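You operate a simulated robot arm through the tools that you are given. There is no shell and no other tool. Be economical: measure what you need, move in short steps, check, and stop when the job is done.

You are at the controls of a simulated robot arm. One attempt, no reset.

Task
Empty the mix jug and rinse it with water.
Fine: empty it into the waste bucket, then fill to the 100 ml line from the water jug, then empty it there again; spill none, put both jugs back. Set down upright: mix jug, water jug.

Only the result counts: the job must be done as asked and must still hold three seconds after the hand-in. Knocking over, shifting, dropping, spilling or breaking anything else fails it.

Robot
A 7-joint arm with a two-finger parallel gripper on a trunk, on a base that drives. Base frame: it is fixed to the floor where the robot stands at the start and does not move with it; the origin is under the middle of the robot, x ahead of it, y to its left, z up; the surface under the hand at the start is at about z = 84. Lengths are in cm, angles in degrees, forces in N, time in s.
With the tool pointing down near the work surface it reaches from about 28 to 72 cm from the robot's upright axis, wherever it stands. Its first joint turns from -166.0 to 166.0 degrees. Payload 1.57 kg.
The tool frame sits at the grasp point between the pads (the TCP): z along the fingers, y along the line on which they close. The tips reach 3 cm beyond it. Largest opening 8 cm; finger width 1.7, thickness 1.2; the body of the gripper, 4 by 8.2 cm, starts 8 cm behind the TCP.
Orientation is that of the tool frame in the base frame, as [roll, pitch, yaw] about the fixed x, y, z axes, in that order (R = Rz(yaw) Ry(pitch) Rx(roll)). With the fingers straight down and closing along the base's y, the tool's x points along the base's -x, its y along +y and its z along -z.

Tools
- The arm moves only by the tool arm_command. Its argument "motion" is a list of rows, each a list of 2 entries, a list of its own where there are three numbers: the shift along the tool's x, y, z in units of 500 mm (1.0 is 500 mm), then the turn, a rotation vector about the tool's x, y, z in units of 120 degrees (1.0 is 120 degrees). In form: [[[tx, ty, tz], [ax, ay, az]], ...]. A call has 1 to 8 rows; each row is the pose to reach, as a shift and turn from the pose commanded when the call began, along the tool's axes at that moment. "hand" is the closure in counts, from 0 (fully open) to 255 (shut), set as the call begins (left out, the last holds). A call with a number of a shift or a turn outside -1 to 1 is refused whole. Rows are played at 5 a second. More than 5 cm and 8.6 degrees between two rows, or a gripper value outside its range, and nothing of the call is played. A pose out of reach is approached as far as the arm can. The call stops where the force on the tool passes 90 N (or 10 N more than at its start, if that is more) or the arm is blocked; 0.2 s more then pass. The fingers move at their own pace (about 7.2 cm/s each) and stop on an object; they squeeze with about 21 N. The grip force told is the motor's: it shows also when the fingers shut on nothing. Time passes only in rows, and 0.2 s behind the last, so rows that repeat a pose let the fingers close. The reply holds the time, the measured pose of the TCP, the force on the tool along the base axes, the opening and the grip force, in the units named above and with some noise, with the torque about the TCP (base axes, N m) and any sound that the robot's microphone picked up.
- Cameras (640 x 400 px; columns grow to the right, rows downward): "scene" is now at [-0.25, 9.84, 140.66]; the picture's right is [-0.38, -0.93, 0.00], its down [-0.43, 0.18, -0.88] and it looks along [0.82, -0.33, -0.47] (base axes); focal length 282 px, centre (320, 200). "wrist" rides on the gripper at [7.2, -0.7, -12.2] in the tool frame; the picture's right is [0.09, 1.00, 0.00], its down [-0.84, 0.08, -0.54] and it looks along [-0.54, 0.05, 0.84] (tool axes); focal length 238 px, centre (320, 200). There is no depth. A picture from a camera that has moved, and an enlarged one, comes with that camera's place and axes in the base frame and with its lens. The place of the scene camera against the robot may be out by one fixed shift of up to 1.2 cm in any direction.
- snapshot(camera): a new picture of that camera. The clock stands still meanwhile.
- move_column(by): slides the trunk up (or, below 0, down) by that many cm; the arm and the scene camera ride with it, the base frame stays. It gives what a move gives, with no picture.
- roll_base(legs): drives the robot by 1 to 6 legs, each [ahead, left, turn to the left] in cm, cm and degrees, along the robot's own axes; the way and the turn of a leg run together, so that a leg with both is an arc; at most 150 cm and 180 degrees a leg. The arm and the cameras ride along, it lands a little off, and it stops where it bumps. It gives what a move gives.
- head_to(pan, tilt): turns the head with the scene camera to pan (to the left, within 86 degrees either way) and tilt (down, from -29 to 69), counted from straight ahead of the robot. It gives what a move gives.
- close_up(camera, box): a new picture of the part [left, top, right, bottom] of that camera's present view, enlarged. The clock stands still meanwhile.
- job_done(): hands the job in; it is judged then, once.

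Go step by step. Nothing tells you exact positions but the pictures and the camera data: compare them with the known pose of the tool, close in by small moves and look again before you grip or let go. The budget is 120 turns and 90 pictures, counting those below and the enlarged ones. Unless the task says otherwise, let go and move clear before handing in, and close with one line.

The tools are called after "Request:" by a JSON object that holds its "name" and its "arguments". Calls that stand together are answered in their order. arm_command: Moves the arm, as the interface text tells. Its arguments: {"type":"object","properties":{"motion":{"type":"array","items":{"type":"array"}},"hand":{"type":"number"}},"required":["motion"]} The other tools are called the same way: move_column (by) slides the trunk up or down; roll_base (legs) drives the base; head_to (pan, tilt) turns the head that bears the scene camera; snapshot (camera) takes a picture; close_up (camera, box) takes an enlarged picture of a part of a camera's view; job_done () hands the job in.

At the start:

```text
t: 0.0
tool_pos: [40.74, 5.84, 124.18]
tool_rot: [180.0, 0.0, -180.0]
contact_force: [-0.7, 0.7, -0.7]
moment: [-0.01, 0.03, 0.0]
grip_width: 8.01
grasp_force: 0.0
trunk travel left (down, up): [-5.0, 6.5]
robot x, y, heading: [-0.47, 0.49, -0.1]
head pan, tilt: [-22.2, 28.0]
```

scene: 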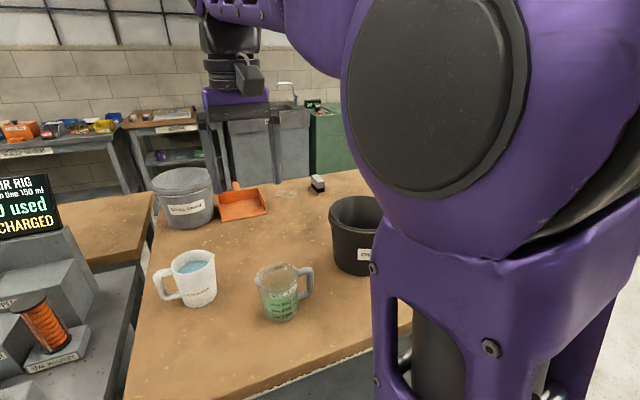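
wrist: 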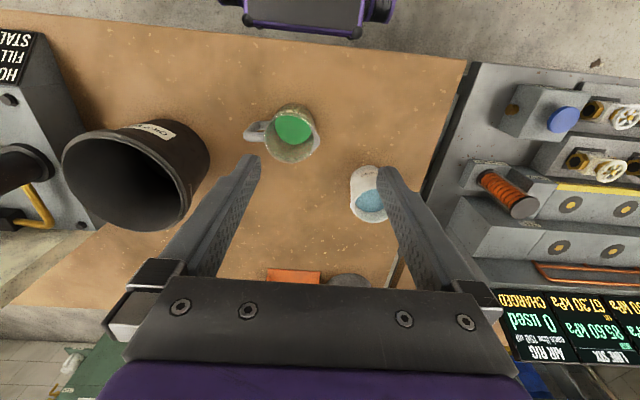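

I see two jugs, a grey bucket and a black bucket on the bench. I'll enlarge the view to read the labels.

Request:
{"name": "close_up", "arguments": {"camera": "scene", "box": [140, 150, 280, 240]}}

Request:
{"name": "close_up", "arguments": {"camera": "scene", "box": [150, 235, 330, 345]}}

Request:
{"name": "close_up", "arguments": {"camera": "wrist", "box": [50, 90, 210, 190]}}

Request:
{"name": "close_up", "arguments": {"camera": "wrist", "box": [220, 80, 420, 230]}}

```text
4.44 times, centred on (210, 195) of scene
camera zoom: at [-0.25, 9.84, 140.66], right [-0.38, -0.93, 0.0], down [-0.43, 0.18, -0.88], along [0.82, -0.33, -0.47], focal length 1253 px, centre (809, 222)
```

zoom: 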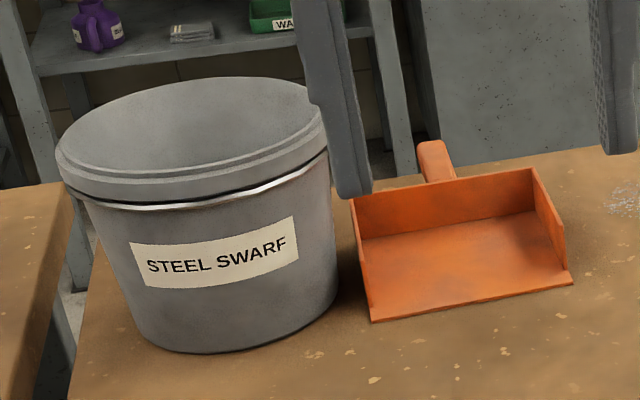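

```text
3.56 times, centred on (240, 290) of scene
camera zoom: at [-0.25, 9.84, 140.66], right [-0.38, -0.93, 0.0], down [-0.43, 0.18, -0.88], along [0.82, -0.33, -0.47], focal length 1002 px, centre (604, -120)
```

zoom: 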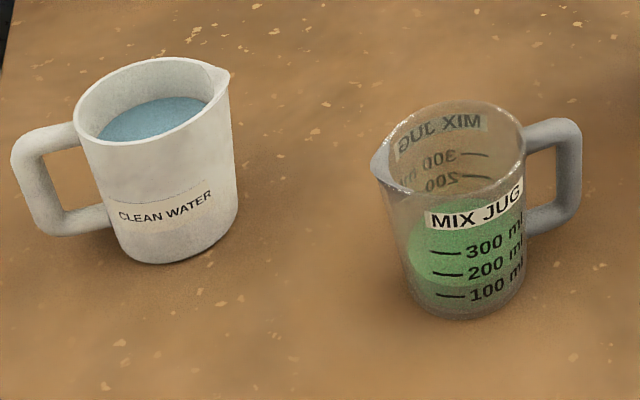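

```text
4.00 times, centred on (130, 140) of wrist
camera zoom: at [33.58, 5.27, 136.41], right [-0.09, 1.0, 0.0], down [0.84, 0.08, 0.54], along [0.54, 0.05, -0.84], focal length 953 px, centre (1080, 440)
```

zoom: 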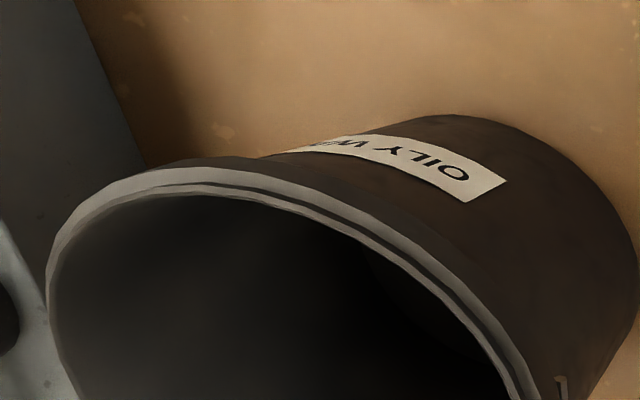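

```text
2.67 times, centred on (320, 155) of wrist
camera zoom: at [33.58, 5.27, 136.41], right [-0.09, 1.0, 0.0], down [0.84, 0.08, 0.54], along [0.54, 0.05, -0.84], focal length 636 px, centre (320, 320)
```

zoom: 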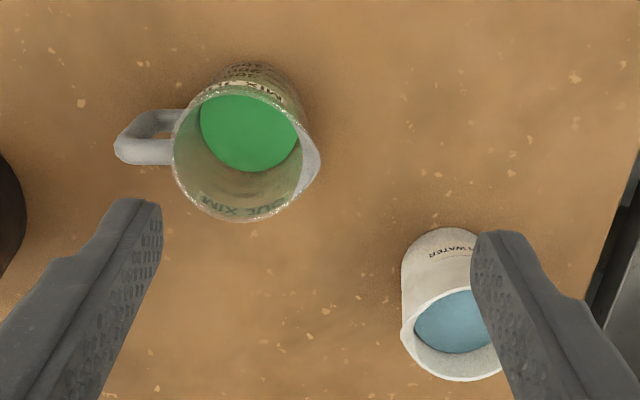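

The black bucket reads "OILY W…". I need the rest of its label and a look around for any other waste bucket.

Request:
{"name": "head_to", "arguments": {"pan": -50, "tilt": 38}}

Request:
{"name": "snapshot", "arguments": {"camera": "scene"}}

Request:
{"name": "head_to", "arguments": {"pan": 15, "tilt": 40}}

Request:
{"name": "snapshot", "arguments": {"camera": "scene"}}

```text
t: 0.9
tool_pos: [40.74, 5.73, 124.06]
tool_rot: [180.0, -0.1, -180.0]
contact_force: [-0.1, -0.7, 0.5]
moment: [0.0, 0.03, 0.0]
grip_width: 8.02
grasp_force: 0.0
trunk travel left (down, up): [-5.0, 6.5]
robot x, y, heading: [-0.21, -0.37, -0.3]
head pan, tilt: [-50.0, 38.0]
```

```text
83 pictures are left
camera scene: at [-3.14, 6.68, 139.11], right [-0.77, -0.64, 0.0], down [-0.4, 0.47, -0.79], along [0.51, -0.6, -0.62], focal length 282 px, centre (320, 200)
```

scene: 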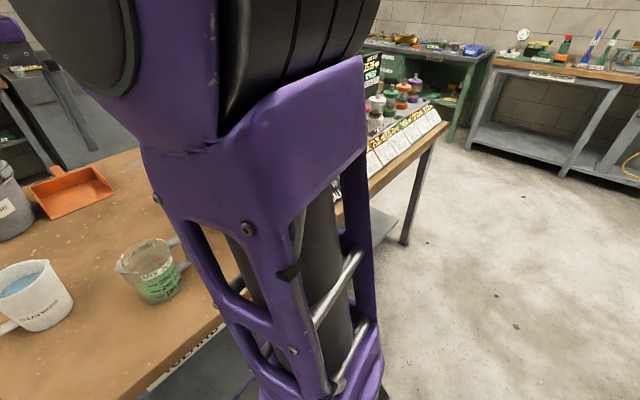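

```text
t: 2.3
tool_pos: [40.93, 5.83, 123.92]
tool_rot: [180.0, -0.4, 179.9]
contact_force: [0.4, -0.8, 0.0]
moment: [-0.04, -0.03, -0.01]
grip_width: 8.02
grasp_force: 0.0
trunk travel left (down, up): [-5.0, 6.5]
robot x, y, heading: [0.03, -0.16, 0.2]
head pan, tilt: [15.0, 40.0]
```

```text
82 pictures are left
camera scene: at [-0.15, 14.11, 138.98], right [0.1, -1.0, 0.0], down [-0.62, -0.06, -0.78], along [0.77, 0.07, -0.63], focal length 282 px, centre (320, 200)
```

scene: 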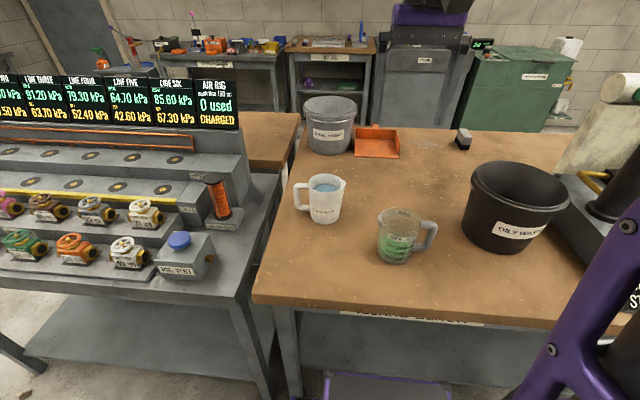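

Request:
{"name": "close_up", "arguments": {"camera": "scene", "box": [460, 150, 580, 260]}}

Request:
{"name": "close_up", "arguments": {"camera": "scene", "box": [280, 165, 440, 270]}}

Request:
{"name": "head_to", "arguments": {"pan": 0, "tilt": 50}}

Request:
{"name": "snapshot", "arguments": {"camera": "scene"}}

```text
3.64 times, centred on (520, 205) of scene
camera zoom: at [-0.15, 14.11, 138.98], right [0.1, -1.0, 0.0], down [-0.62, -0.06, -0.78], along [0.77, 0.07, -0.63], focal length 1025 px, centre (-407, 182)
```

zoom: 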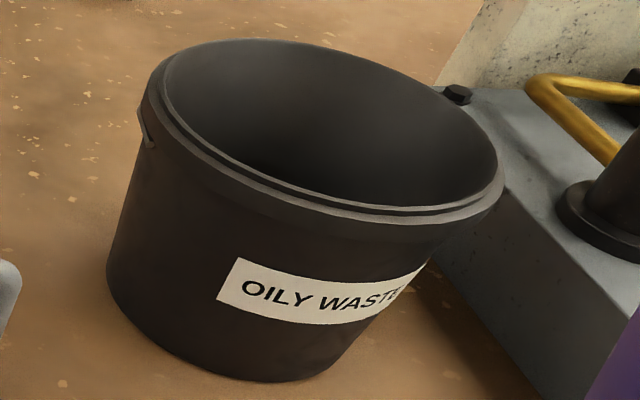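

```text
3.81 times, centred on (360, 218) of scene
camera zoom: at [-0.15, 14.11, 138.98], right [0.1, -1.0, 0.0], down [-0.62, -0.06, -0.78], along [0.77, 0.07, -0.63], focal length 1074 px, centre (168, 133)
```

zoom: 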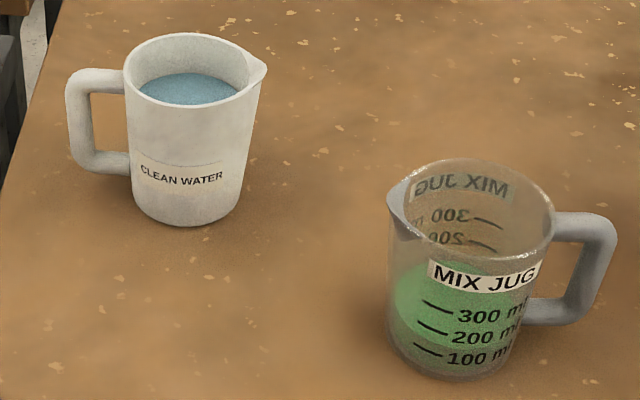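

```text
t: 3.0
tool_pos: [40.79, 5.92, 124.22]
tool_rot: [180.0, 0.0, -179.9]
contact_force: [-0.4, 0.7, -0.8]
moment: [0.0, 0.01, 0.01]
grip_width: 7.97
grasp_force: 0.1
trunk travel left (down, up): [-5.0, 6.5]
robot x, y, heading: [0.28, -0.03, -0.0]
head pan, tilt: [0.0, 50.0]
```

```text
79 pictures are left
camera scene: at [-0.98, 13.29, 137.4], right [0.0, -1.0, 0.0], down [-0.77, 0.0, -0.64], along [0.64, 0.0, -0.77], focal length 282 px, centre (320, 200)
```

scene: 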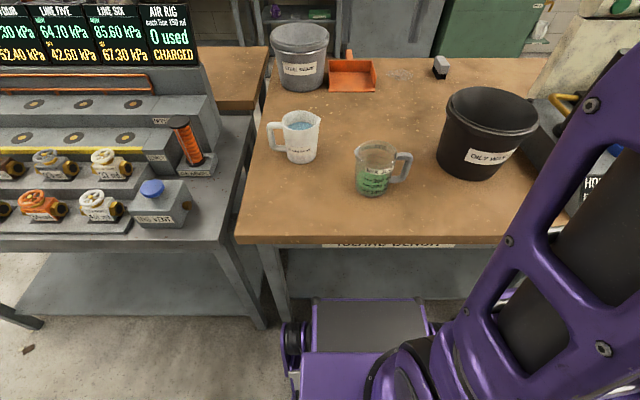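

The black bucket is labelled OILY WASTE, so I'll use it as the waste bucket. The mix jug stands near (47.6, 1, 84) with its handle toward -y, and the water jug near (60, 18) with its handle toward +y. I'll move above the mix handle to measure it.

Request:
{"name": "arm_command", "arguments": {"motion": [[[-0.02, -0.05, 0.056], [0, 0, 0]], [[-0.04, -0.1, 0.112], [0, 0, 0]], [[-0.06, -0.14, 0.168], [0, 0, 0]], [[-0.08, -0.19, 0.224], [0, 0, 0]], [[-0.104, -0.24, 0.28], [0, 0, 0]], [[-0.104, -0.24, 0.28], [0, 0, 0]]], "hand": 0}}

Request:
{"name": "snapshot", "arguments": {"camera": "wrist"}}

Request:
{"name": "snapshot", "arguments": {"camera": "scene"}}

```text
t: 4.5
tool_pos: [45.89, -6.27, 110.24]
tool_rot: [-180.0, -0.1, 180.0]
contact_force: [0.6, -0.1, 0.6]
moment: [0.0, 0.02, 0.0]
grip_width: 7.99
grasp_force: 0.0
trunk travel left (down, up): [-5.0, 6.5]
robot x, y, heading: [0.08, 0.06, 0.0]
head pan, tilt: [0.0, 50.0]
```

```text
78 pictures are left
camera wrist: at [38.79, -6.83, 122.51], right [-0.09, 1.0, 0.0], down [0.84, 0.08, 0.54], along [0.54, 0.05, -0.84], focal length 238 px, centre (320, 200)
```

wrist: 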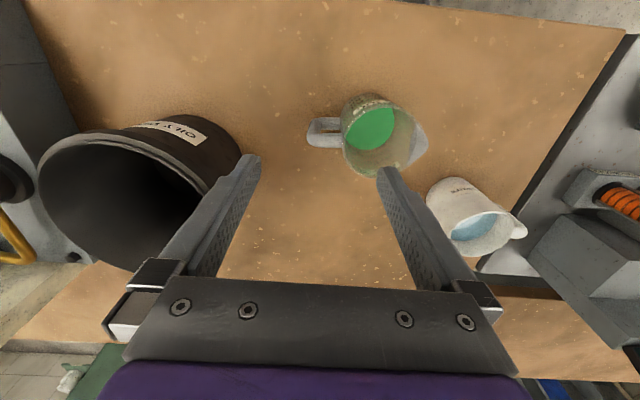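

```text
77 pictures are left
camera scene: at [-0.98, 13.28, 137.39], right [0.0, -1.0, 0.0], down [-0.77, 0.0, -0.64], along [0.64, 0.0, -0.77], focal length 282 px, centre (320, 200)
```

scene: 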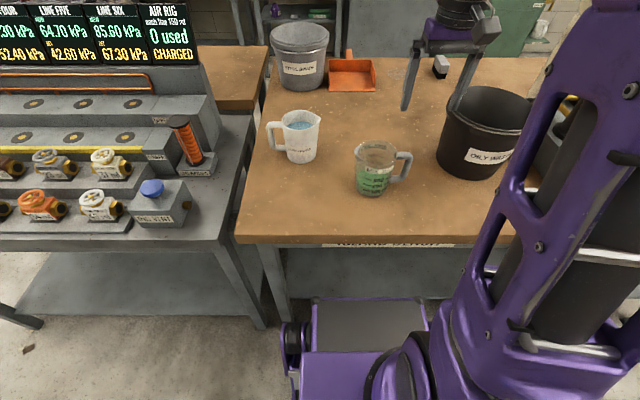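

I'll enlarge the jug in the wrist view to measure the handle.

Request:
{"name": "close_up", "arguments": {"camera": "wrist", "box": [290, 80, 450, 180]}}

Request:
{"name": "close_up", "arguments": {"camera": "scene", "box": [340, 130, 420, 205]}}

```text
4.00 times, centred on (370, 130) of wrist
camera zoom: at [38.79, -6.83, 122.51], right [-0.09, 1.0, 0.0], down [0.84, 0.08, 0.54], along [0.54, 0.05, -0.84], focal length 953 px, centre (120, 480)
```

zoom: 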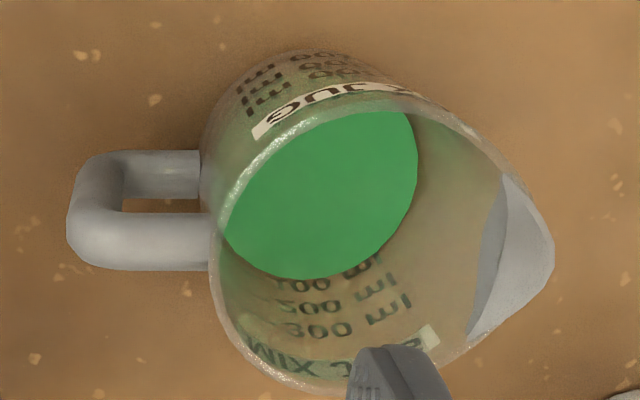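

```text
5.33 times, centred on (380, 168) of scene
camera zoom: at [-0.98, 13.28, 137.39], right [0.0, -1.0, 0.0], down [-0.77, 0.0, -0.64], along [0.64, 0.0, -0.77], focal length 1504 px, centre (0, 373)
```

zoom: 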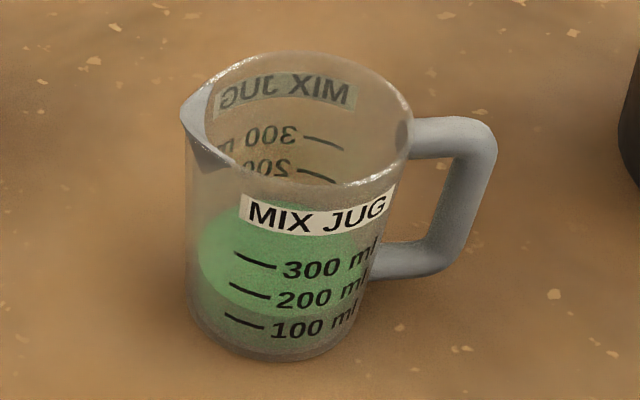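

The mix jug centre is near (47.5, 0.7), its handle bar near (48.5, -6.6) spans z 86.6–93.5, and its spout points to azimuth 98°. I'll yaw the hand by -82° so the fingers close across the handle.

Request:
{"name": "arm_command", "arguments": {"motion": [[[-0.01, -0.03, 0], [0, 0, 0.0683]], [[-0.02, -0.06, 0], [0, 0, 0.1367]], [[-0.03, -0.09, 0], [0, 0, 0.205]], [[-0.04, -0.12, 0], [0, 0, 0.2733]], [[-0.05, -0.12, 0], [0, 0, 0.3417]], [[-0.05, -0.12, 0], [0, 0, 0.41]], [[-0.05, -0.12, 0], [0, 0, 0.4783]], [[-0.05, -0.12, 0], [0, 0, 0.5467]]]}}

Request:
{"name": "arm_command", "arguments": {"motion": [[[0, 0, 0], [0, 0, 0.0683]], [[0, 0, 0], [0, 0, 0.1366]], [[0, 0, 0], [0, 0, 0.1366]]]}}

Request:
{"name": "arm_command", "arguments": {"motion": [[[0, 0, 0], [0, 0.0694, 0]], [[0, 0, 0], [0, 0.1389, 0]], [[0, 0, 0], [0, 0.2083, 0]], [[0, 0, 0], [0, 0.2083, 0]]]}}

Request:
{"name": "snapshot", "arguments": {"camera": "wrist"}}

```text
t: 6.2
tool_pos: [48.45, -12.17, 110.23]
tool_rot: [179.9, 0.0, 114.3]
contact_force: [0.4, 0.3, 0.5]
moment: [-0.01, -0.03, 0.01]
grip_width: 8.0
grasp_force: 0.2
trunk travel left (down, up): [-5.0, 6.5]
robot x, y, heading: [0.19, 0.28, 0.1]
head pan, tilt: [0.0, 50.0]
```

```text
t: 7.0
tool_pos: [48.41, -12.16, 110.11]
tool_rot: [-180.0, -0.1, 97.9]
contact_force: [0.7, -0.8, 0.4]
moment: [-0.04, 0.0, -0.01]
grip_width: 8.01
grasp_force: 0.1
trunk travel left (down, up): [-5.0, 6.5]
robot x, y, heading: [0.53, -0.34, -0.1]
head pan, tilt: [0.0, 50.0]
```

```text
t: 8.1
tool_pos: [48.33, -12.14, 110.17]
tool_rot: [-180.0, -25.0, 98.0]
contact_force: [0.6, -0.1, -0.8]
moment: [0.05, 0.02, -0.01]
grip_width: 8.0
grasp_force: 0.1
trunk travel left (down, up): [-5.0, 6.5]
robot x, y, heading: [-0.31, -0.18, -0.2]
head pan, tilt: [0.0, 50.0]
```

```text
74 pictures are left
camera wrist: at [47.62, -10.84, 124.31], right [0.97, 0.22, 0.04], down [0.21, -0.97, 0.14], along [0.07, -0.12, -0.99], focal length 238 px, centre (320, 200)
```

wrist: 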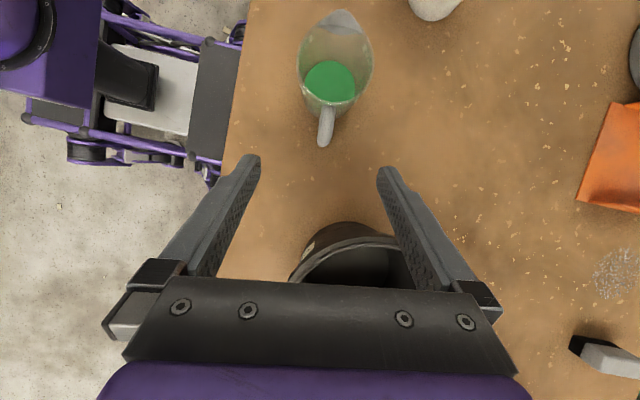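

The handle lines up with the gap between the fingers. I'll correct sideways, go part of the way in, then check.

Request:
{"name": "arm_command", "arguments": {"motion": [[[-0.03, 0.006, 0.06], [0, 0, 0]], [[-0.06, 0.012, 0.13], [0, 0, 0]], [[-0.081, 0.018, 0.2], [0, 0, 0]], [[-0.081, 0.018, 0.28], [0, 0, 0]], [[-0.081, 0.018, 0.28], [0, 0, 0]]]}}

Request:
{"name": "snapshot", "arguments": {"camera": "wrist"}}

Request:
{"name": "close_up", "arguments": {"camera": "scene", "box": [320, 90, 480, 210]}}

```text
t: 9.2
tool_pos: [49.24, -10.01, 95.83]
tool_rot: [-180.0, -25.1, 97.9]
contact_force: [0.4, -0.7, -0.4]
moment: [0.04, 0.0, 0.0]
grip_width: 8.01
grasp_force: 0.1
trunk travel left (down, up): [-5.0, 6.5]
robot x, y, heading: [0.19, 0.13, 0.1]
head pan, tilt: [0.0, 50.0]
```

```text
73 pictures are left
camera wrist: at [48.35, -8.59, 110.01], right [0.97, 0.22, 0.04], down [0.21, -0.97, 0.14], along [0.07, -0.13, -0.99], focal length 238 px, centre (320, 200)
```

wrist: 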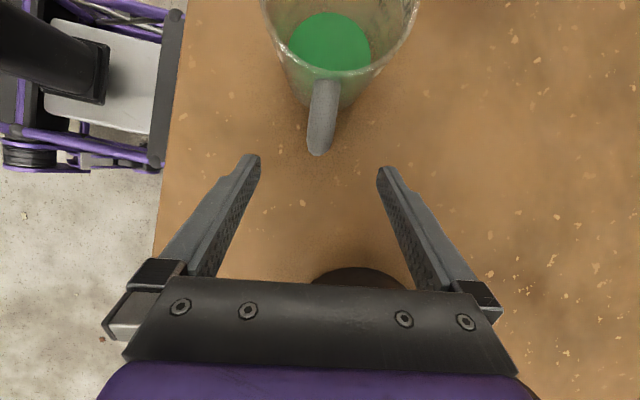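

```text
3.33 times, centred on (400, 150) of scene
camera zoom: at [-0.98, 13.29, 137.39], right [0.0, -1.0, 0.0], down [-0.77, 0.0, -0.64], along [0.64, 0.0, -0.77], focal length 940 px, centre (53, 367)
```

zoom: 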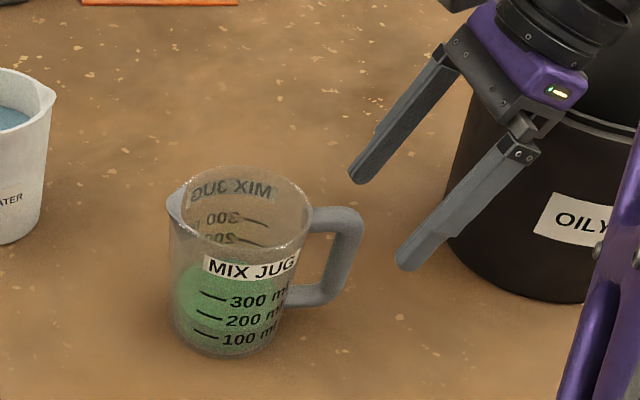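

The handle bar is centred at about (48.6, -6.7), and the hand is clear of the bucket. I'll advance onto the handle and look before closing.

Request:
{"name": "arm_command", "arguments": {"motion": [[[0.002, -0.003, 0.05], [0, 0, 0]], [[0.004, -0.004, 0.1], [0, 0, 0]], [[0.004, -0.004, 0.146], [0, 0, 0]], [[0.004, -0.004, 0.146], [0, 0, 0]]]}}

Request:
{"name": "snapshot", "arguments": {"camera": "wrist"}}

Request:
{"name": "close_up", "arguments": {"camera": "scene", "box": [320, 90, 480, 210]}}

```text
t: 10.2
tool_pos: [48.5, -6.71, 89.21]
tool_rot: [-180.0, -25.1, 98.1]
contact_force: [-0.1, -0.4, -0.2]
moment: [0.02, 0.03, 0.0]
grip_width: 8.0
grasp_force: 0.0
trunk travel left (down, up): [-5.0, 6.5]
robot x, y, heading: [0.24, -0.0, -0.1]
head pan, tilt: [0.0, 50.0]
```

```text
71 pictures are left
camera wrist: at [47.71, -5.36, 103.34], right [0.97, 0.22, 0.04], down [0.21, -0.97, 0.14], along [0.07, -0.13, -0.99], focal length 238 px, centre (320, 200)
```

wrist: 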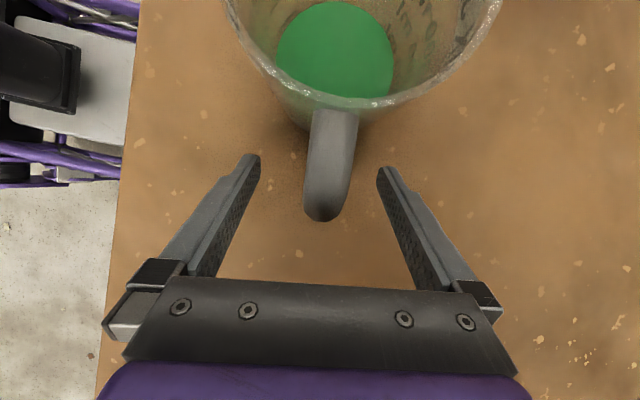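

```text
3.33 times, centred on (400, 150) of scene
camera zoom: at [-0.99, 13.29, 137.39], right [0.0, -1.0, 0.0], down [-0.77, 0.0, -0.64], along [0.64, 0.0, -0.77], focal length 940 px, centre (53, 367)
```

zoom: 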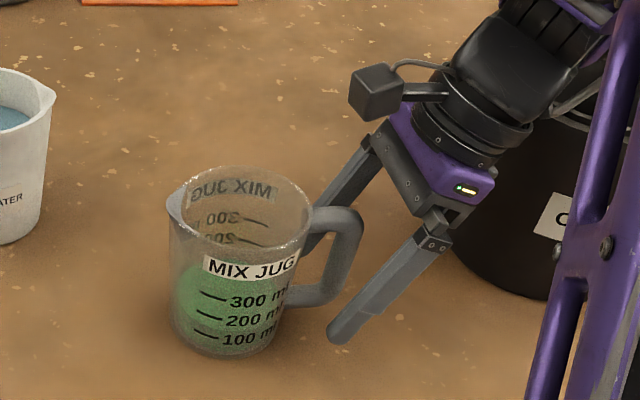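

The fingers straddle the handle, so I'll close on it and hold.

Request:
{"name": "arm_command", "arguments": {"motion": [[[0, 0, 0], [0, 0, 0]], [[0, 0, 0], [0, 0, 0]], [[0, 0, 0], [0, 0, 0]], [[0, 0, 0], [0, 0, 0]], [[0, 0, 0], [0, 0, 0]], [[0, 0, 0], [0, 0, 0]]], "hand": 255}}

Request:
{"name": "snapshot", "arguments": {"camera": "wrist"}}

```text
t: 11.7
tool_pos: [48.65, -6.79, 89.27]
tool_rot: [-180.0, -25.0, 98.0]
contact_force: [0.6, -0.1, 0.0]
moment: [0.0, -0.07, -0.01]
grip_width: 1.75
grasp_force: 21.4
trunk travel left (down, up): [-5.0, 6.5]
robot x, y, heading: [0.33, -0.14, -0.0]
head pan, tilt: [0.0, 50.0]
```

```text
69 pictures are left
camera wrist: at [47.72, -5.38, 103.37], right [0.97, 0.22, 0.04], down [0.21, -0.97, 0.14], along [0.07, -0.13, -0.99], focal length 238 px, centre (320, 200)
```

wrist: 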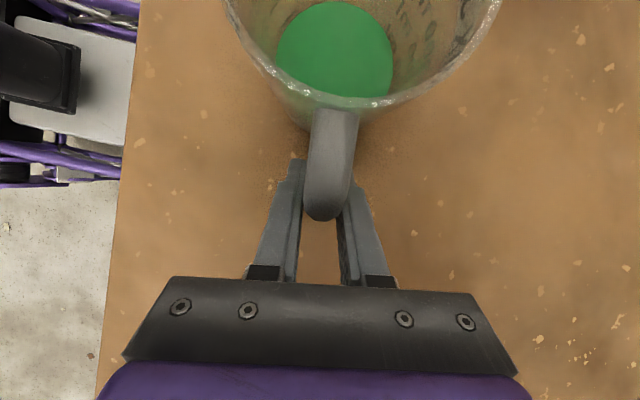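

The grip holds at 1.75 cm. I'll lift 2 cm and check for slip.

Request:
{"name": "arm_command", "arguments": {"motion": [[[0.0042, 0, -0.0091], [0, 0, 0]], [[0.0085, 0, -0.0181], [0, 0, 0]], [[0.0127, 0, -0.0272], [0, 0, 0]], [[0.017, 0, -0.0362], [0, 0, 0]], [[0.017, 0, -0.0362], [0, 0, 0]]]}}

Request:
{"name": "snapshot", "arguments": {"camera": "wrist"}}

Request:
{"name": "close_up", "arguments": {"camera": "scene", "box": [320, 90, 480, 210]}}

```text
t: 12.8
tool_pos: [48.35, -6.57, 91.29]
tool_rot: [-179.9, -25.0, 98.0]
contact_force: [-0.4, 0.0, 1.2]
moment: [-0.14, -0.01, -0.03]
grip_width: 1.76
grasp_force: 20.9
trunk travel left (down, up): [-5.0, 6.5]
robot x, y, heading: [-0.04, -0.13, -0.0]
head pan, tilt: [0.0, 50.0]
```

```text
68 pictures are left
camera wrist: at [47.59, -5.25, 105.41], right [0.97, 0.22, 0.04], down [0.21, -0.97, 0.14], along [0.07, -0.13, -0.99], focal length 238 px, centre (320, 200)
```

wrist: 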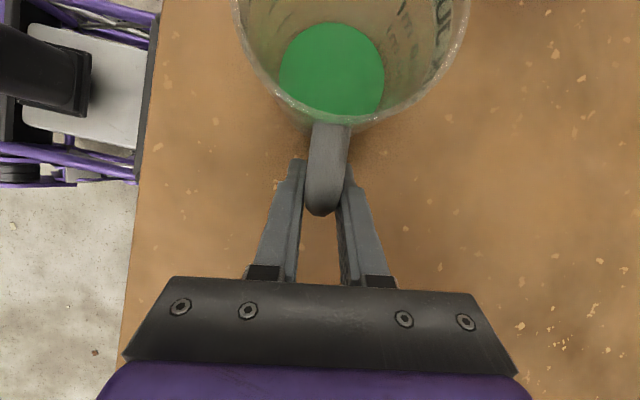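

```text
3.33 times, centred on (400, 150) of scene
camera zoom: at [-0.98, 13.29, 137.39], right [0.0, -1.0, 0.0], down [-0.77, 0.0, -0.64], along [0.64, 0.0, -0.77], focal length 940 px, centre (53, 367)
```

zoom: 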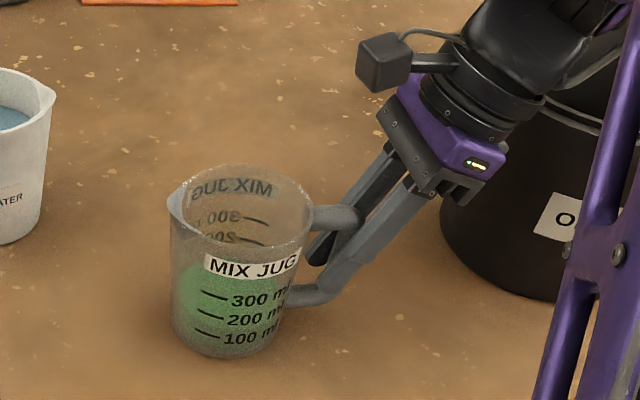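

The jug seems not to have risen, as if the fingers slid up the handle bar. I'll zoom in to be sure.

Request:
{"name": "close_up", "arguments": {"camera": "scene", "box": [350, 120, 440, 190]}}

Request:
{"name": "close_up", "arguments": {"camera": "wrist", "box": [240, 100, 400, 290]}}

```text
5.71 times, centred on (395, 155) of scene
camera zoom: at [-0.98, 13.29, 137.39], right [0.0, -1.0, 0.0], down [-0.77, 0.0, -0.64], along [0.64, 0.0, -0.77], focal length 1611 px, centre (-109, 457)
```

zoom: 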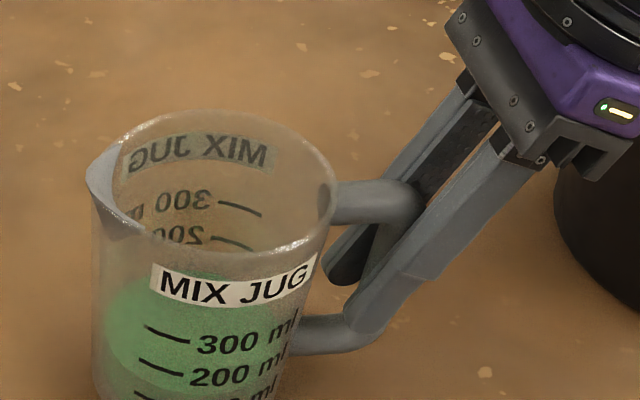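

```text
2.11 times, centred on (320, 195) of wrist
camera zoom: at [47.59, -5.25, 105.41], right [0.97, 0.22, 0.04], down [0.21, -0.97, 0.14], along [0.07, -0.13, -0.99], focal length 502 px, centre (320, 210)
```

zoom: 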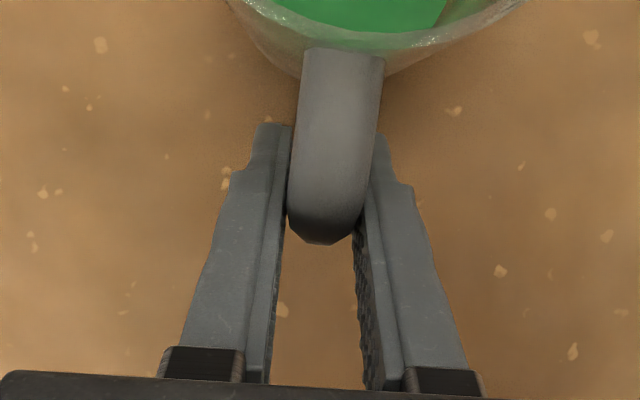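

The handle slipped rather than lifted. I'll lift 1 cm more, slowly, to see whether the grip bites or keeps sliding.

Request:
{"name": "arm_command", "arguments": {"motion": [[[0.002, 0, -0.0045], [0, 0, 0]], [[0.004, 0, -0.009], [0, 0, 0]], [[0.006, 0, -0.0135], [0, 0, 0]], [[0.0085, 0, -0.0181], [0, 0, 0]]]}}

Request:
{"name": "close_up", "arguments": {"camera": "scene", "box": [350, 120, 440, 190]}}

```text
t: 13.8
tool_pos: [48.29, -6.63, 92.35]
tool_rot: [180.0, -25.1, 98.0]
contact_force: [0.0, 0.8, -2.4]
moment: [-0.16, -0.01, 0.0]
grip_width: 1.75
grasp_force: 20.9
trunk travel left (down, up): [-5.0, 6.5]
robot x, y, heading: [0.2, 0.07, -0.1]
head pan, tilt: [0.0, 50.0]
```

```text
5.71 times, centred on (395, 155) of scene
camera zoom: at [-0.98, 13.29, 137.39], right [0.0, -1.0, 0.0], down [-0.77, 0.0, -0.64], along [0.64, 0.0, -0.77], focal length 1611 px, centre (-109, 457)
```

zoom: 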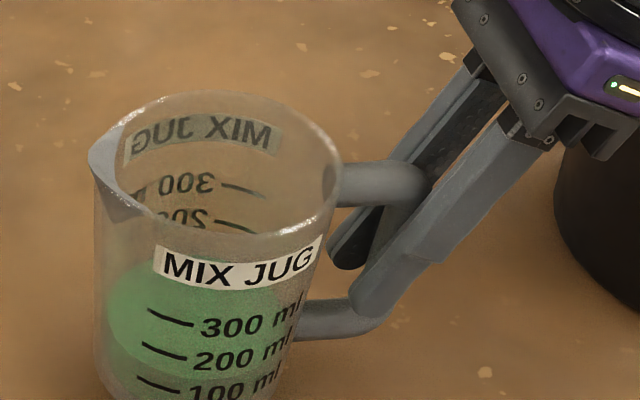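

Now the jug is rising (force -2.4 N). I'll lift 3 cm more and look at the whole jug.

Request:
{"name": "arm_command", "arguments": {"motion": [[[0.0042, 0, -0.0091], [0, 0, 0]], [[0.0085, 0, -0.0181], [0, 0, 0]], [[0.0127, 0, -0.0272], [0, 0, 0]], [[0.017, 0, -0.0362], [0, 0, 0]], [[0.0212, 0, -0.0453], [0, 0, 0]], [[0.0254, 0, -0.0544], [0, 0, 0]]]}}

Request:
{"name": "close_up", "arguments": {"camera": "scene", "box": [330, 90, 450, 210]}}

```text
t: 15.2
tool_pos: [48.38, -6.63, 95.2]
tool_rot: [180.0, -25.1, 98.0]
contact_force: [-0.5, 0.7, -2.3]
moment: [-0.12, -0.03, 0.02]
grip_width: 1.8
grasp_force: 21.0
trunk travel left (down, up): [-5.0, 6.5]
robot x, y, heading: [0.05, -0.03, 0.1]
head pan, tilt: [0.0, 50.0]
```

```text
3.33 times, centred on (390, 150) of scene
camera zoom: at [-0.98, 13.29, 137.39], right [0.0, -1.0, 0.0], down [-0.77, 0.0, -0.64], along [0.64, 0.0, -0.77], focal length 940 px, centre (87, 367)
```

zoom: 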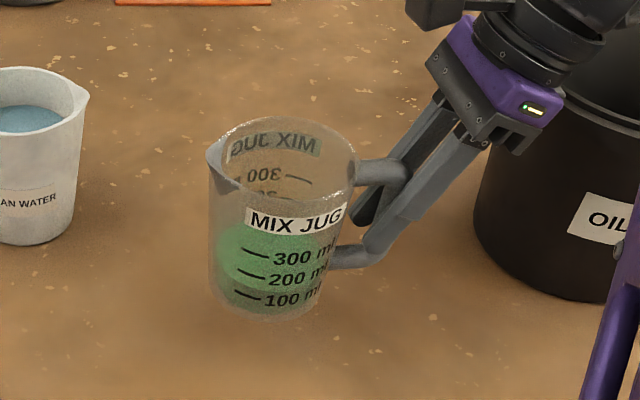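

The jug is held, about 2.5 N. I'll raise it well clear, then look at the right side, where there may be machinery near the bucket.

Request:
{"name": "arm_command", "arguments": {"motion": [[[0.027, 0, -0.058], [0, 0, 0]], [[0.054, 0, -0.116], [0, 0, 0]], [[0.081, 0, -0.174], [0, 0, 0]], [[0.108, 0, -0.232], [0, 0, 0]], [[0.135, 0, -0.29], [0, 0, 0]], [[0.161, 0, -0.345], [0, 0, 0]], [[0.19, 0, -0.407], [0, 0, 0]], [[0.19, 0, -0.407], [0, 0, 0]]]}}

Request:
{"name": "snapshot", "arguments": {"camera": "scene"}}

Request:
{"name": "snapshot", "arguments": {"camera": "wrist"}}

```text
t: 17.1
tool_pos: [48.48, -6.61, 117.78]
tool_rot: [-179.9, -25.0, 98.0]
contact_force: [0.2, 0.0, -3.0]
moment: [-0.16, -0.01, -0.02]
grip_width: 1.74
grasp_force: 21.0
trunk travel left (down, up): [-5.0, 6.5]
robot x, y, heading: [0.15, -0.02, -0.1]
head pan, tilt: [0.0, 50.0]
```

```text
62 pictures are left
camera scene: at [-0.98, 13.29, 137.39], right [0.0, -1.0, 0.0], down [-0.77, 0.0, -0.64], along [0.64, 0.0, -0.77], focal length 282 px, centre (320, 200)
```

scene: 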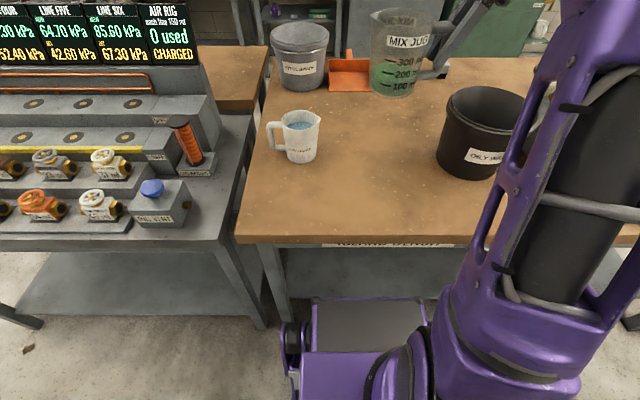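

```text
61 pictures are left
camera wrist: at [47.56, -5.22, 131.86], right [0.97, 0.22, 0.04], down [0.21, -0.97, 0.14], along [0.07, -0.13, -0.99], focal length 238 px, centre (320, 200)
```

wrist: 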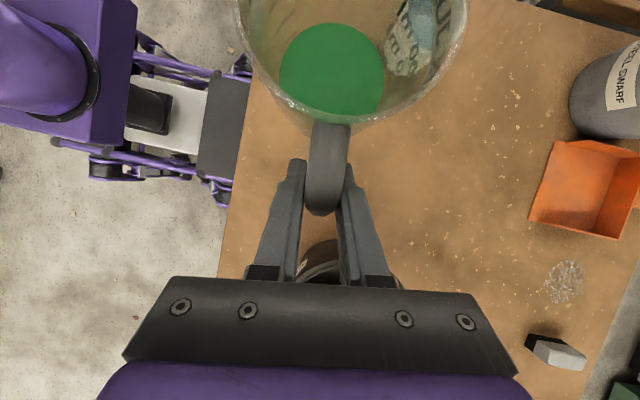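

The grip is steady. The tall machinery sits at y below about -45, so I'll carry the jug right, yawing 53° clockwise in two smooth calls, so that it pours toward azimuth 45°.

Request:
{"name": "arm_command", "arguments": {"motion": [[[-0.018, -0.0053, -0.0075], [-0.0058, 0, 0.0125]], [[-0.054, -0.0159, -0.0225], [-0.0175, 0, 0.0375]], [[-0.099, -0.0292, -0.0412], [-0.0321, 0, 0.0688]], [[-0.144, -0.0425, -0.06], [-0.0467, 0, 0.1]], [[-0.189, -0.0558, -0.0788], [-0.0613, 0, 0.1313]], [[-0.234, -0.069, -0.0975], [-0.0759, 0, 0.1626]], [[-0.27, -0.0797, -0.1125], [-0.0876, 0, 0.1876]], [[-0.2885, -0.085, -0.12], [-0.0934, 0, 0.2001]]]}}

Request:
{"name": "arm_command", "arguments": {"motion": [[[-0.018, 0.004, -0.0075], [-0.0058, 0, 0.0125]], [[-0.055, 0.0118, -0.023], [-0.0175, 0, 0.0375]], [[-0.1, 0.0216, -0.042], [-0.0321, 0, 0.0688]], [[-0.1465, 0.0315, -0.0612], [-0.0467, 0, 0.1]], [[-0.192, 0.0414, -0.0803], [-0.0613, 0, 0.1313]], [[-0.238, 0.0512, -0.0995], [-0.0759, 0, 0.1626]], [[-0.275, 0.059, -0.115], [-0.0876, 0, 0.1876]], [[-0.293, 0.063, -0.1224], [-0.0934, 0, 0.2001]]]}}

Request:
{"name": "snapshot", "arguments": {"camera": "wrist"}}

Request:
{"name": "snapshot", "arguments": {"camera": "scene"}}

```text
t: 18.9
tool_pos: [46.23, -22.63, 116.96]
tool_rot: [180.0, -25.0, 71.4]
contact_force: [-1.2, -0.1, -1.7]
moment: [-0.14, 0.05, -0.02]
grip_width: 1.76
grasp_force: 21.1
trunk travel left (down, up): [-5.0, 6.5]
robot x, y, heading: [0.09, 0.22, -0.1]
head pan, tilt: [0.0, 50.0]
```

```text
t: 20.6
tool_pos: [44.45, -38.77, 116.25]
tool_rot: [180.0, -25.0, 44.8]
contact_force: [0.9, 0.1, -2.5]
moment: [-0.06, 0.13, 0.01]
grip_width: 1.8
grasp_force: 21.1
trunk travel left (down, up): [-5.0, 6.5]
robot x, y, heading: [0.16, 0.19, -0.1]
head pan, tilt: [0.0, 50.0]
```

```text
60 pictures are left
camera wrist: at [44.92, -37.16, 130.51], right [0.76, -0.65, 0.04], down [-0.64, -0.75, 0.14], along [-0.06, -0.13, -0.99], focal length 238 px, centre (320, 200)
```

wrist: 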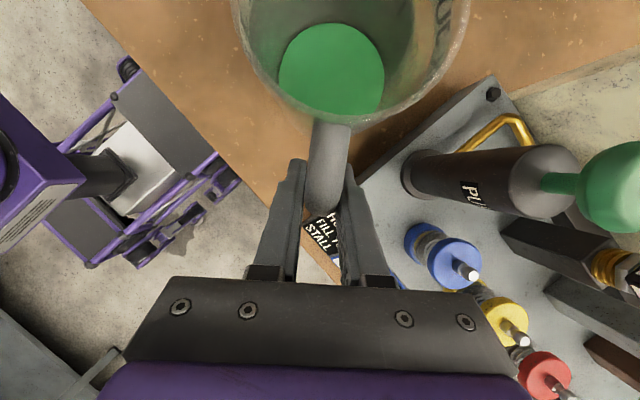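

```text
59 pictures are left
camera scene: at [-0.98, 13.28, 137.39], right [0.0, -1.0, 0.0], down [-0.77, 0.0, -0.64], along [0.64, 0.0, -0.77], focal length 282 px, centre (320, 200)
```

scene: 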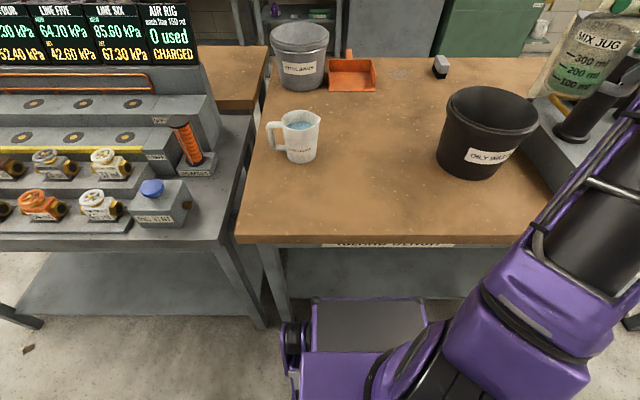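

The hand is clear of the pump cylinder at about (57.5, -49). I'll start tilting toward the bucket, to 40°, keeping the spout over the bucket centre.

Request:
{"name": "arm_command", "arguments": {"motion": [[[-0.0072, 0, -0.0034], [0, -0.0417, 0]], [[-0.0127, 0, -0.0059], [0, -0.0833, 0]], [[-0.0163, 0, -0.0076], [0, -0.125, 0]], [[-0.0181, 0, -0.0085], [0, -0.1667, 0]], [[-0.0181, 0, -0.0085], [0, -0.2083, 0]], [[-0.0163, 0, -0.0076], [0, -0.25, 0]], [[-0.0109, 0, -0.0051], [0, -0.2917, 0]], [[-0.0054, 0, -0.0025], [0, -0.3333, 0]]]}}

Request:
{"name": "snapshot", "arguments": {"camera": "wrist"}}

Request:
{"name": "snapshot", "arguments": {"camera": "scene"}}

```text
t: 22.4
tool_pos: [44.12, -38.91, 116.34]
tool_rot: [180.0, 15.1, 45.0]
contact_force: [-1.6, 1.0, -2.3]
moment: [-0.07, 0.02, 0.02]
grip_width: 1.75
grasp_force: 20.8
trunk travel left (down, up): [-5.0, 6.5]
robot x, y, heading: [0.0, -0.34, 0.4]
head pan, tilt: [0.0, 50.0]
```

```text
58 pictures are left
camera wrist: at [50.81, -31.15, 126.32], right [0.77, -0.64, -0.02], down [-0.42, -0.53, 0.74], along [-0.49, -0.56, -0.67], focal length 238 px, centre (320, 200)
```

wrist: 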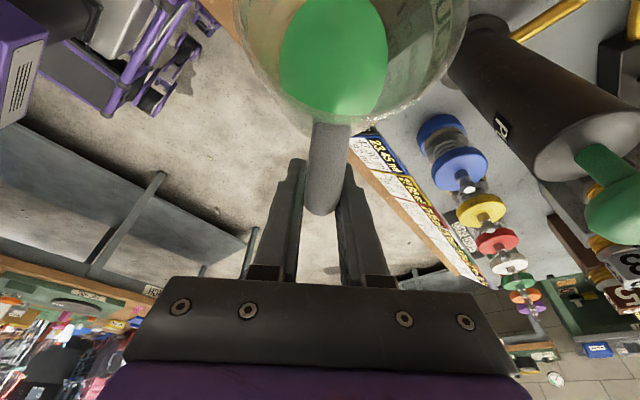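

```text
57 pictures are left
camera scene: at [-0.98, 13.28, 137.39], right [0.0, -1.0, 0.0], down [-0.77, 0.0, -0.64], along [0.64, 0.0, -0.77], focal length 282 px, centre (320, 200)
```

scene: 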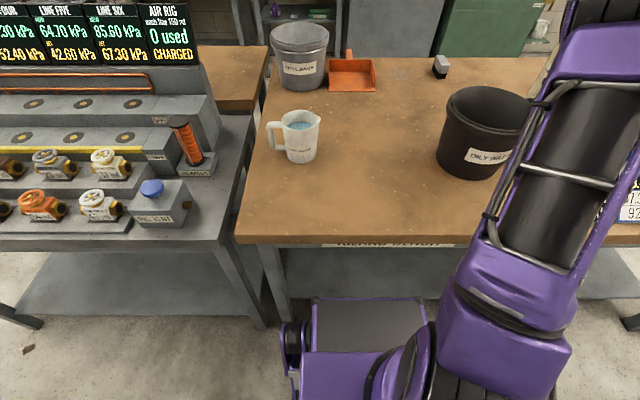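

The jug is steady at 40°, and the arm hides the bucket from the scene camera. I'll turn the head a little to verify the spout position.

Request:
{"name": "head_to", "arguments": {"pan": -8, "tilt": 25}}

Request:
{"name": "snapshot", "arguments": {"camera": "scene"}}

```text
t: 23.3
tool_pos: [44.25, -38.92, 116.38]
tool_rot: [-179.9, 15.0, 45.0]
contact_force: [0.1, -0.5, -1.7]
moment: [-0.03, 0.1, 0.03]
grip_width: 1.77
grasp_force: 21.4
trunk travel left (down, up): [-5.0, 6.5]
robot x, y, heading: [0.44, -0.17, 0.2]
head pan, tilt: [-8.0, 25.0]
```

```text
56 pictures are left
camera scene: at [0.45, 12.0, 141.14], right [-0.14, -0.99, 0.0], down [-0.42, 0.06, -0.91], along [0.9, -0.13, -0.42], focal length 282 px, centre (320, 200)
```

scene: 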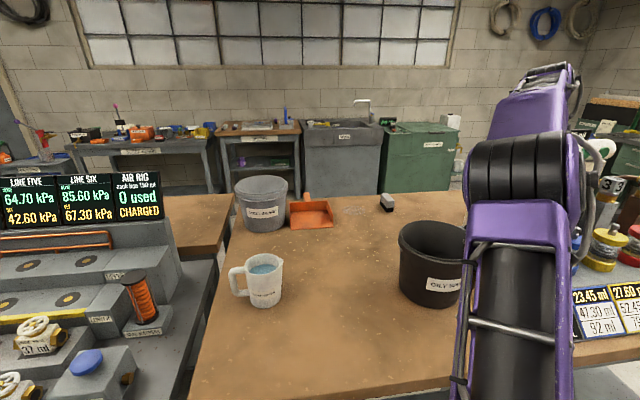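

The spout projects right over the bucket centre. I'll pour slowly at 2° per row.

Request:
{"name": "arm_command", "arguments": {"motion": [[[0.0029, 0, -0.0008], [0, -0.0167, 0]], [[0.0064, 0, -0.0017], [0, -0.0333, 0]], [[0.01, 0, -0.0027], [0, -0.05, 0]], [[0.0139, 0, -0.0037], [0, -0.0667, 0]], [[0.0184, 0, -0.0049], [0, -0.0833, 0]], [[0.0228, 0, -0.0061], [0, -0.1, 0]], [[0.0276, 0, -0.0074], [0, -0.1167, 0]], [[0.0328, 0, -0.0088], [0, -0.1333, 0]]]}}

Request:
{"name": "close_up", "arguments": {"camera": "scene", "box": [360, 140, 520, 320]}}

Request:
{"name": "snapshot", "arguments": {"camera": "wrist"}}

```text
t: 25.1
tool_pos: [45.34, -37.82, 116.25]
tool_rot: [-180.0, 31.0, 45.0]
contact_force: [0.6, -0.8, -2.4]
moment: [-0.05, 0.03, 0.01]
grip_width: 1.77
grasp_force: 20.9
trunk travel left (down, up): [-5.0, 6.5]
robot x, y, heading: [0.06, -0.02, -0.2]
head pan, tilt: [-8.0, 25.0]
```

```text
2.22 times, centred on (440, 230) of scene
camera zoom: at [0.44, 11.99, 141.14], right [-0.14, -0.99, 0.0], down [-0.42, 0.06, -0.91], along [0.9, -0.13, -0.42], focal length 627 px, centre (53, 133)
```

zoom: 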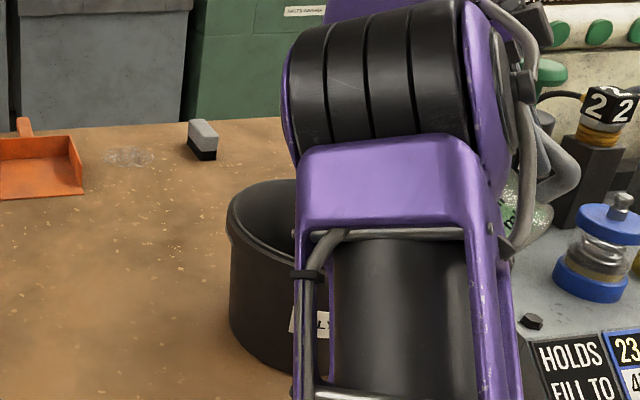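

```text
54 pictures are left
camera wrist: at [53.68, -28.27, 123.13], right [0.76, -0.65, -0.05], down [-0.25, -0.36, 0.9], along [-0.6, -0.67, -0.44], focal length 238 px, centre (320, 200)
```

wrist: 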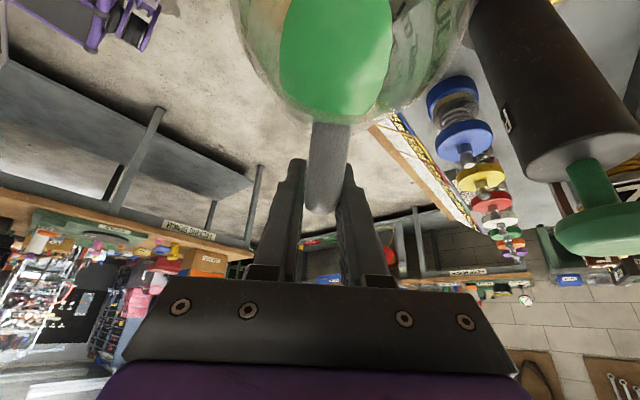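

The jug is where expected and the liquid is approaching the spout. I'll continue the slow pour to 88°.

Request:
{"name": "arm_command", "arguments": {"motion": [[[0.0046, 0, -0.0028], [0, -0.0167, 0]], [[0.0098, 0, -0.0059], [0, -0.0333, 0]], [[0.0149, 0, -0.009], [0, -0.05, 0]], [[0.0204, 0, -0.0123], [0, -0.0667, 0]], [[0.026, 0, -0.0157], [0, -0.0833, 0]], [[0.032, 0, -0.0193], [0, -0.1, 0]], [[0.038, 0, -0.0229], [0, -0.1167, 0]], [[0.0444, 0, -0.0267], [0, -0.1333, 0]]]}}

Request:
{"name": "snapshot", "arguments": {"camera": "wrist"}}

Request:
{"name": "snapshot", "arguments": {"camera": "scene"}}

```text
t: 26.9
tool_pos: [47.09, -35.85, 116.4]
tool_rot: [179.9, 47.1, 45.0]
contact_force: [-0.7, 0.0, -1.0]
moment: [0.01, 0.0, 0.0]
grip_width: 1.75
grasp_force: 20.7
trunk travel left (down, up): [-5.0, 6.5]
robot x, y, heading: [-0.03, 0.0, 0.1]
head pan, tilt: [-8.0, 25.0]
```

```text
53 pictures are left
camera wrist: at [56.41, -25.52, 119.49], right [0.75, -0.66, -0.07], down [-0.07, -0.18, 0.98], along [-0.66, -0.73, -0.18], focal length 238 px, centre (320, 200)
```

wrist: 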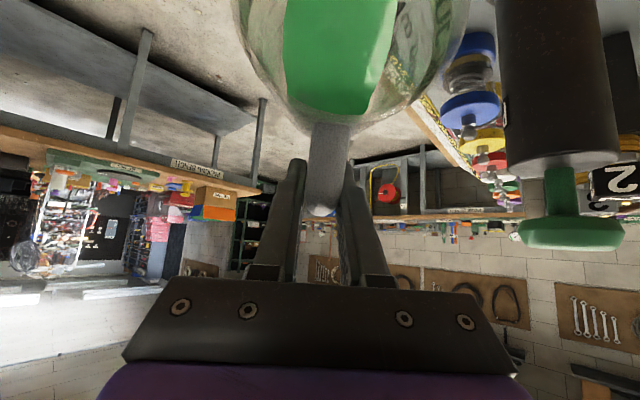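

```text
52 pictures are left
camera scene: at [0.44, 11.99, 141.14], right [-0.14, -0.99, 0.0], down [-0.42, 0.06, -0.91], along [0.9, -0.13, -0.42], focal length 282 px, centre (320, 200)
```

scene: 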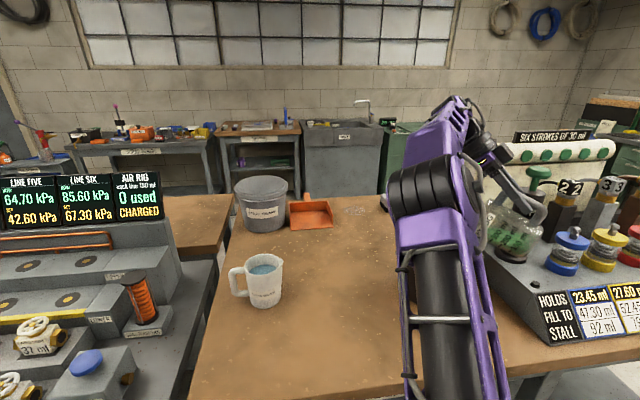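

The force is falling as liquid leaves. I'll continue to 88°.

Request:
{"name": "arm_command", "arguments": {"motion": [[[0.005, 0, -0.0054], [0, -0.0167, 0]], [[0.0104, 0, -0.0111], [0, -0.0333, 0]], [[0.0158, 0, -0.017], [0, -0.05, 0]], [[0.0214, 0, -0.023], [0, -0.0667, 0]], [[0.027, 0, -0.0289], [0, -0.0833, 0]], [[0.0329, 0, -0.0352], [0, -0.1, 0]], [[0.0387, 0, -0.0415], [0, -0.1167, 0]], [[0.0447, 0, -0.048], [0, -0.1333, 0]]]}}

Request:
{"name": "snapshot", "arguments": {"camera": "scene"}}

```text
t: 28.7
tool_pos: [49.46, -33.61, 116.33]
tool_rot: [-180.0, 63.0, 45.0]
contact_force: [-0.9, -0.4, -1.3]
moment: [0.02, -0.02, -0.01]
grip_width: 1.75
grasp_force: 21.3
trunk travel left (down, up): [-5.0, 6.5]
robot x, y, heading: [-0.31, 0.13, -0.1]
head pan, tilt: [-8.0, 25.0]
```

```text
51 pictures are left
camera scene: at [0.43, 12.0, 141.14], right [-0.14, -0.99, 0.0], down [-0.42, 0.06, -0.91], along [0.9, -0.13, -0.42], focal length 282 px, centre (320, 200)
```

scene: 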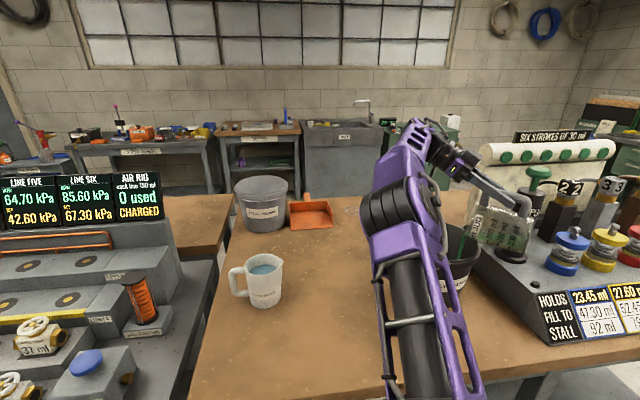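

Request:
{"name": "close_up", "arguments": {"camera": "scene", "box": [420, 170, 560, 300]}}

```text
3.08 times, centred on (490, 235) of scene
camera zoom: at [0.43, 12.0, 141.14], right [-0.14, -0.99, 0.0], down [-0.42, 0.06, -0.91], along [0.9, -0.13, -0.42], focal length 868 px, centre (-203, 92)
```

zoom: 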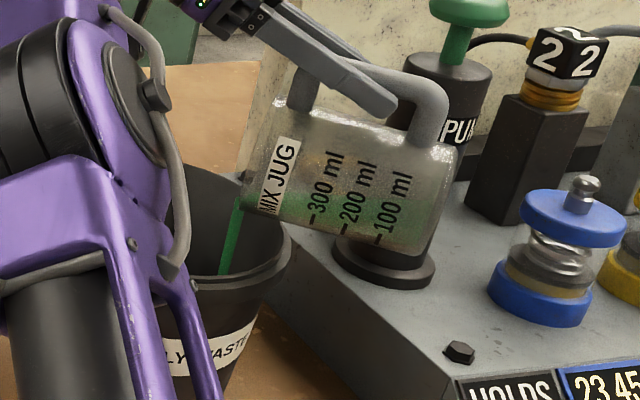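

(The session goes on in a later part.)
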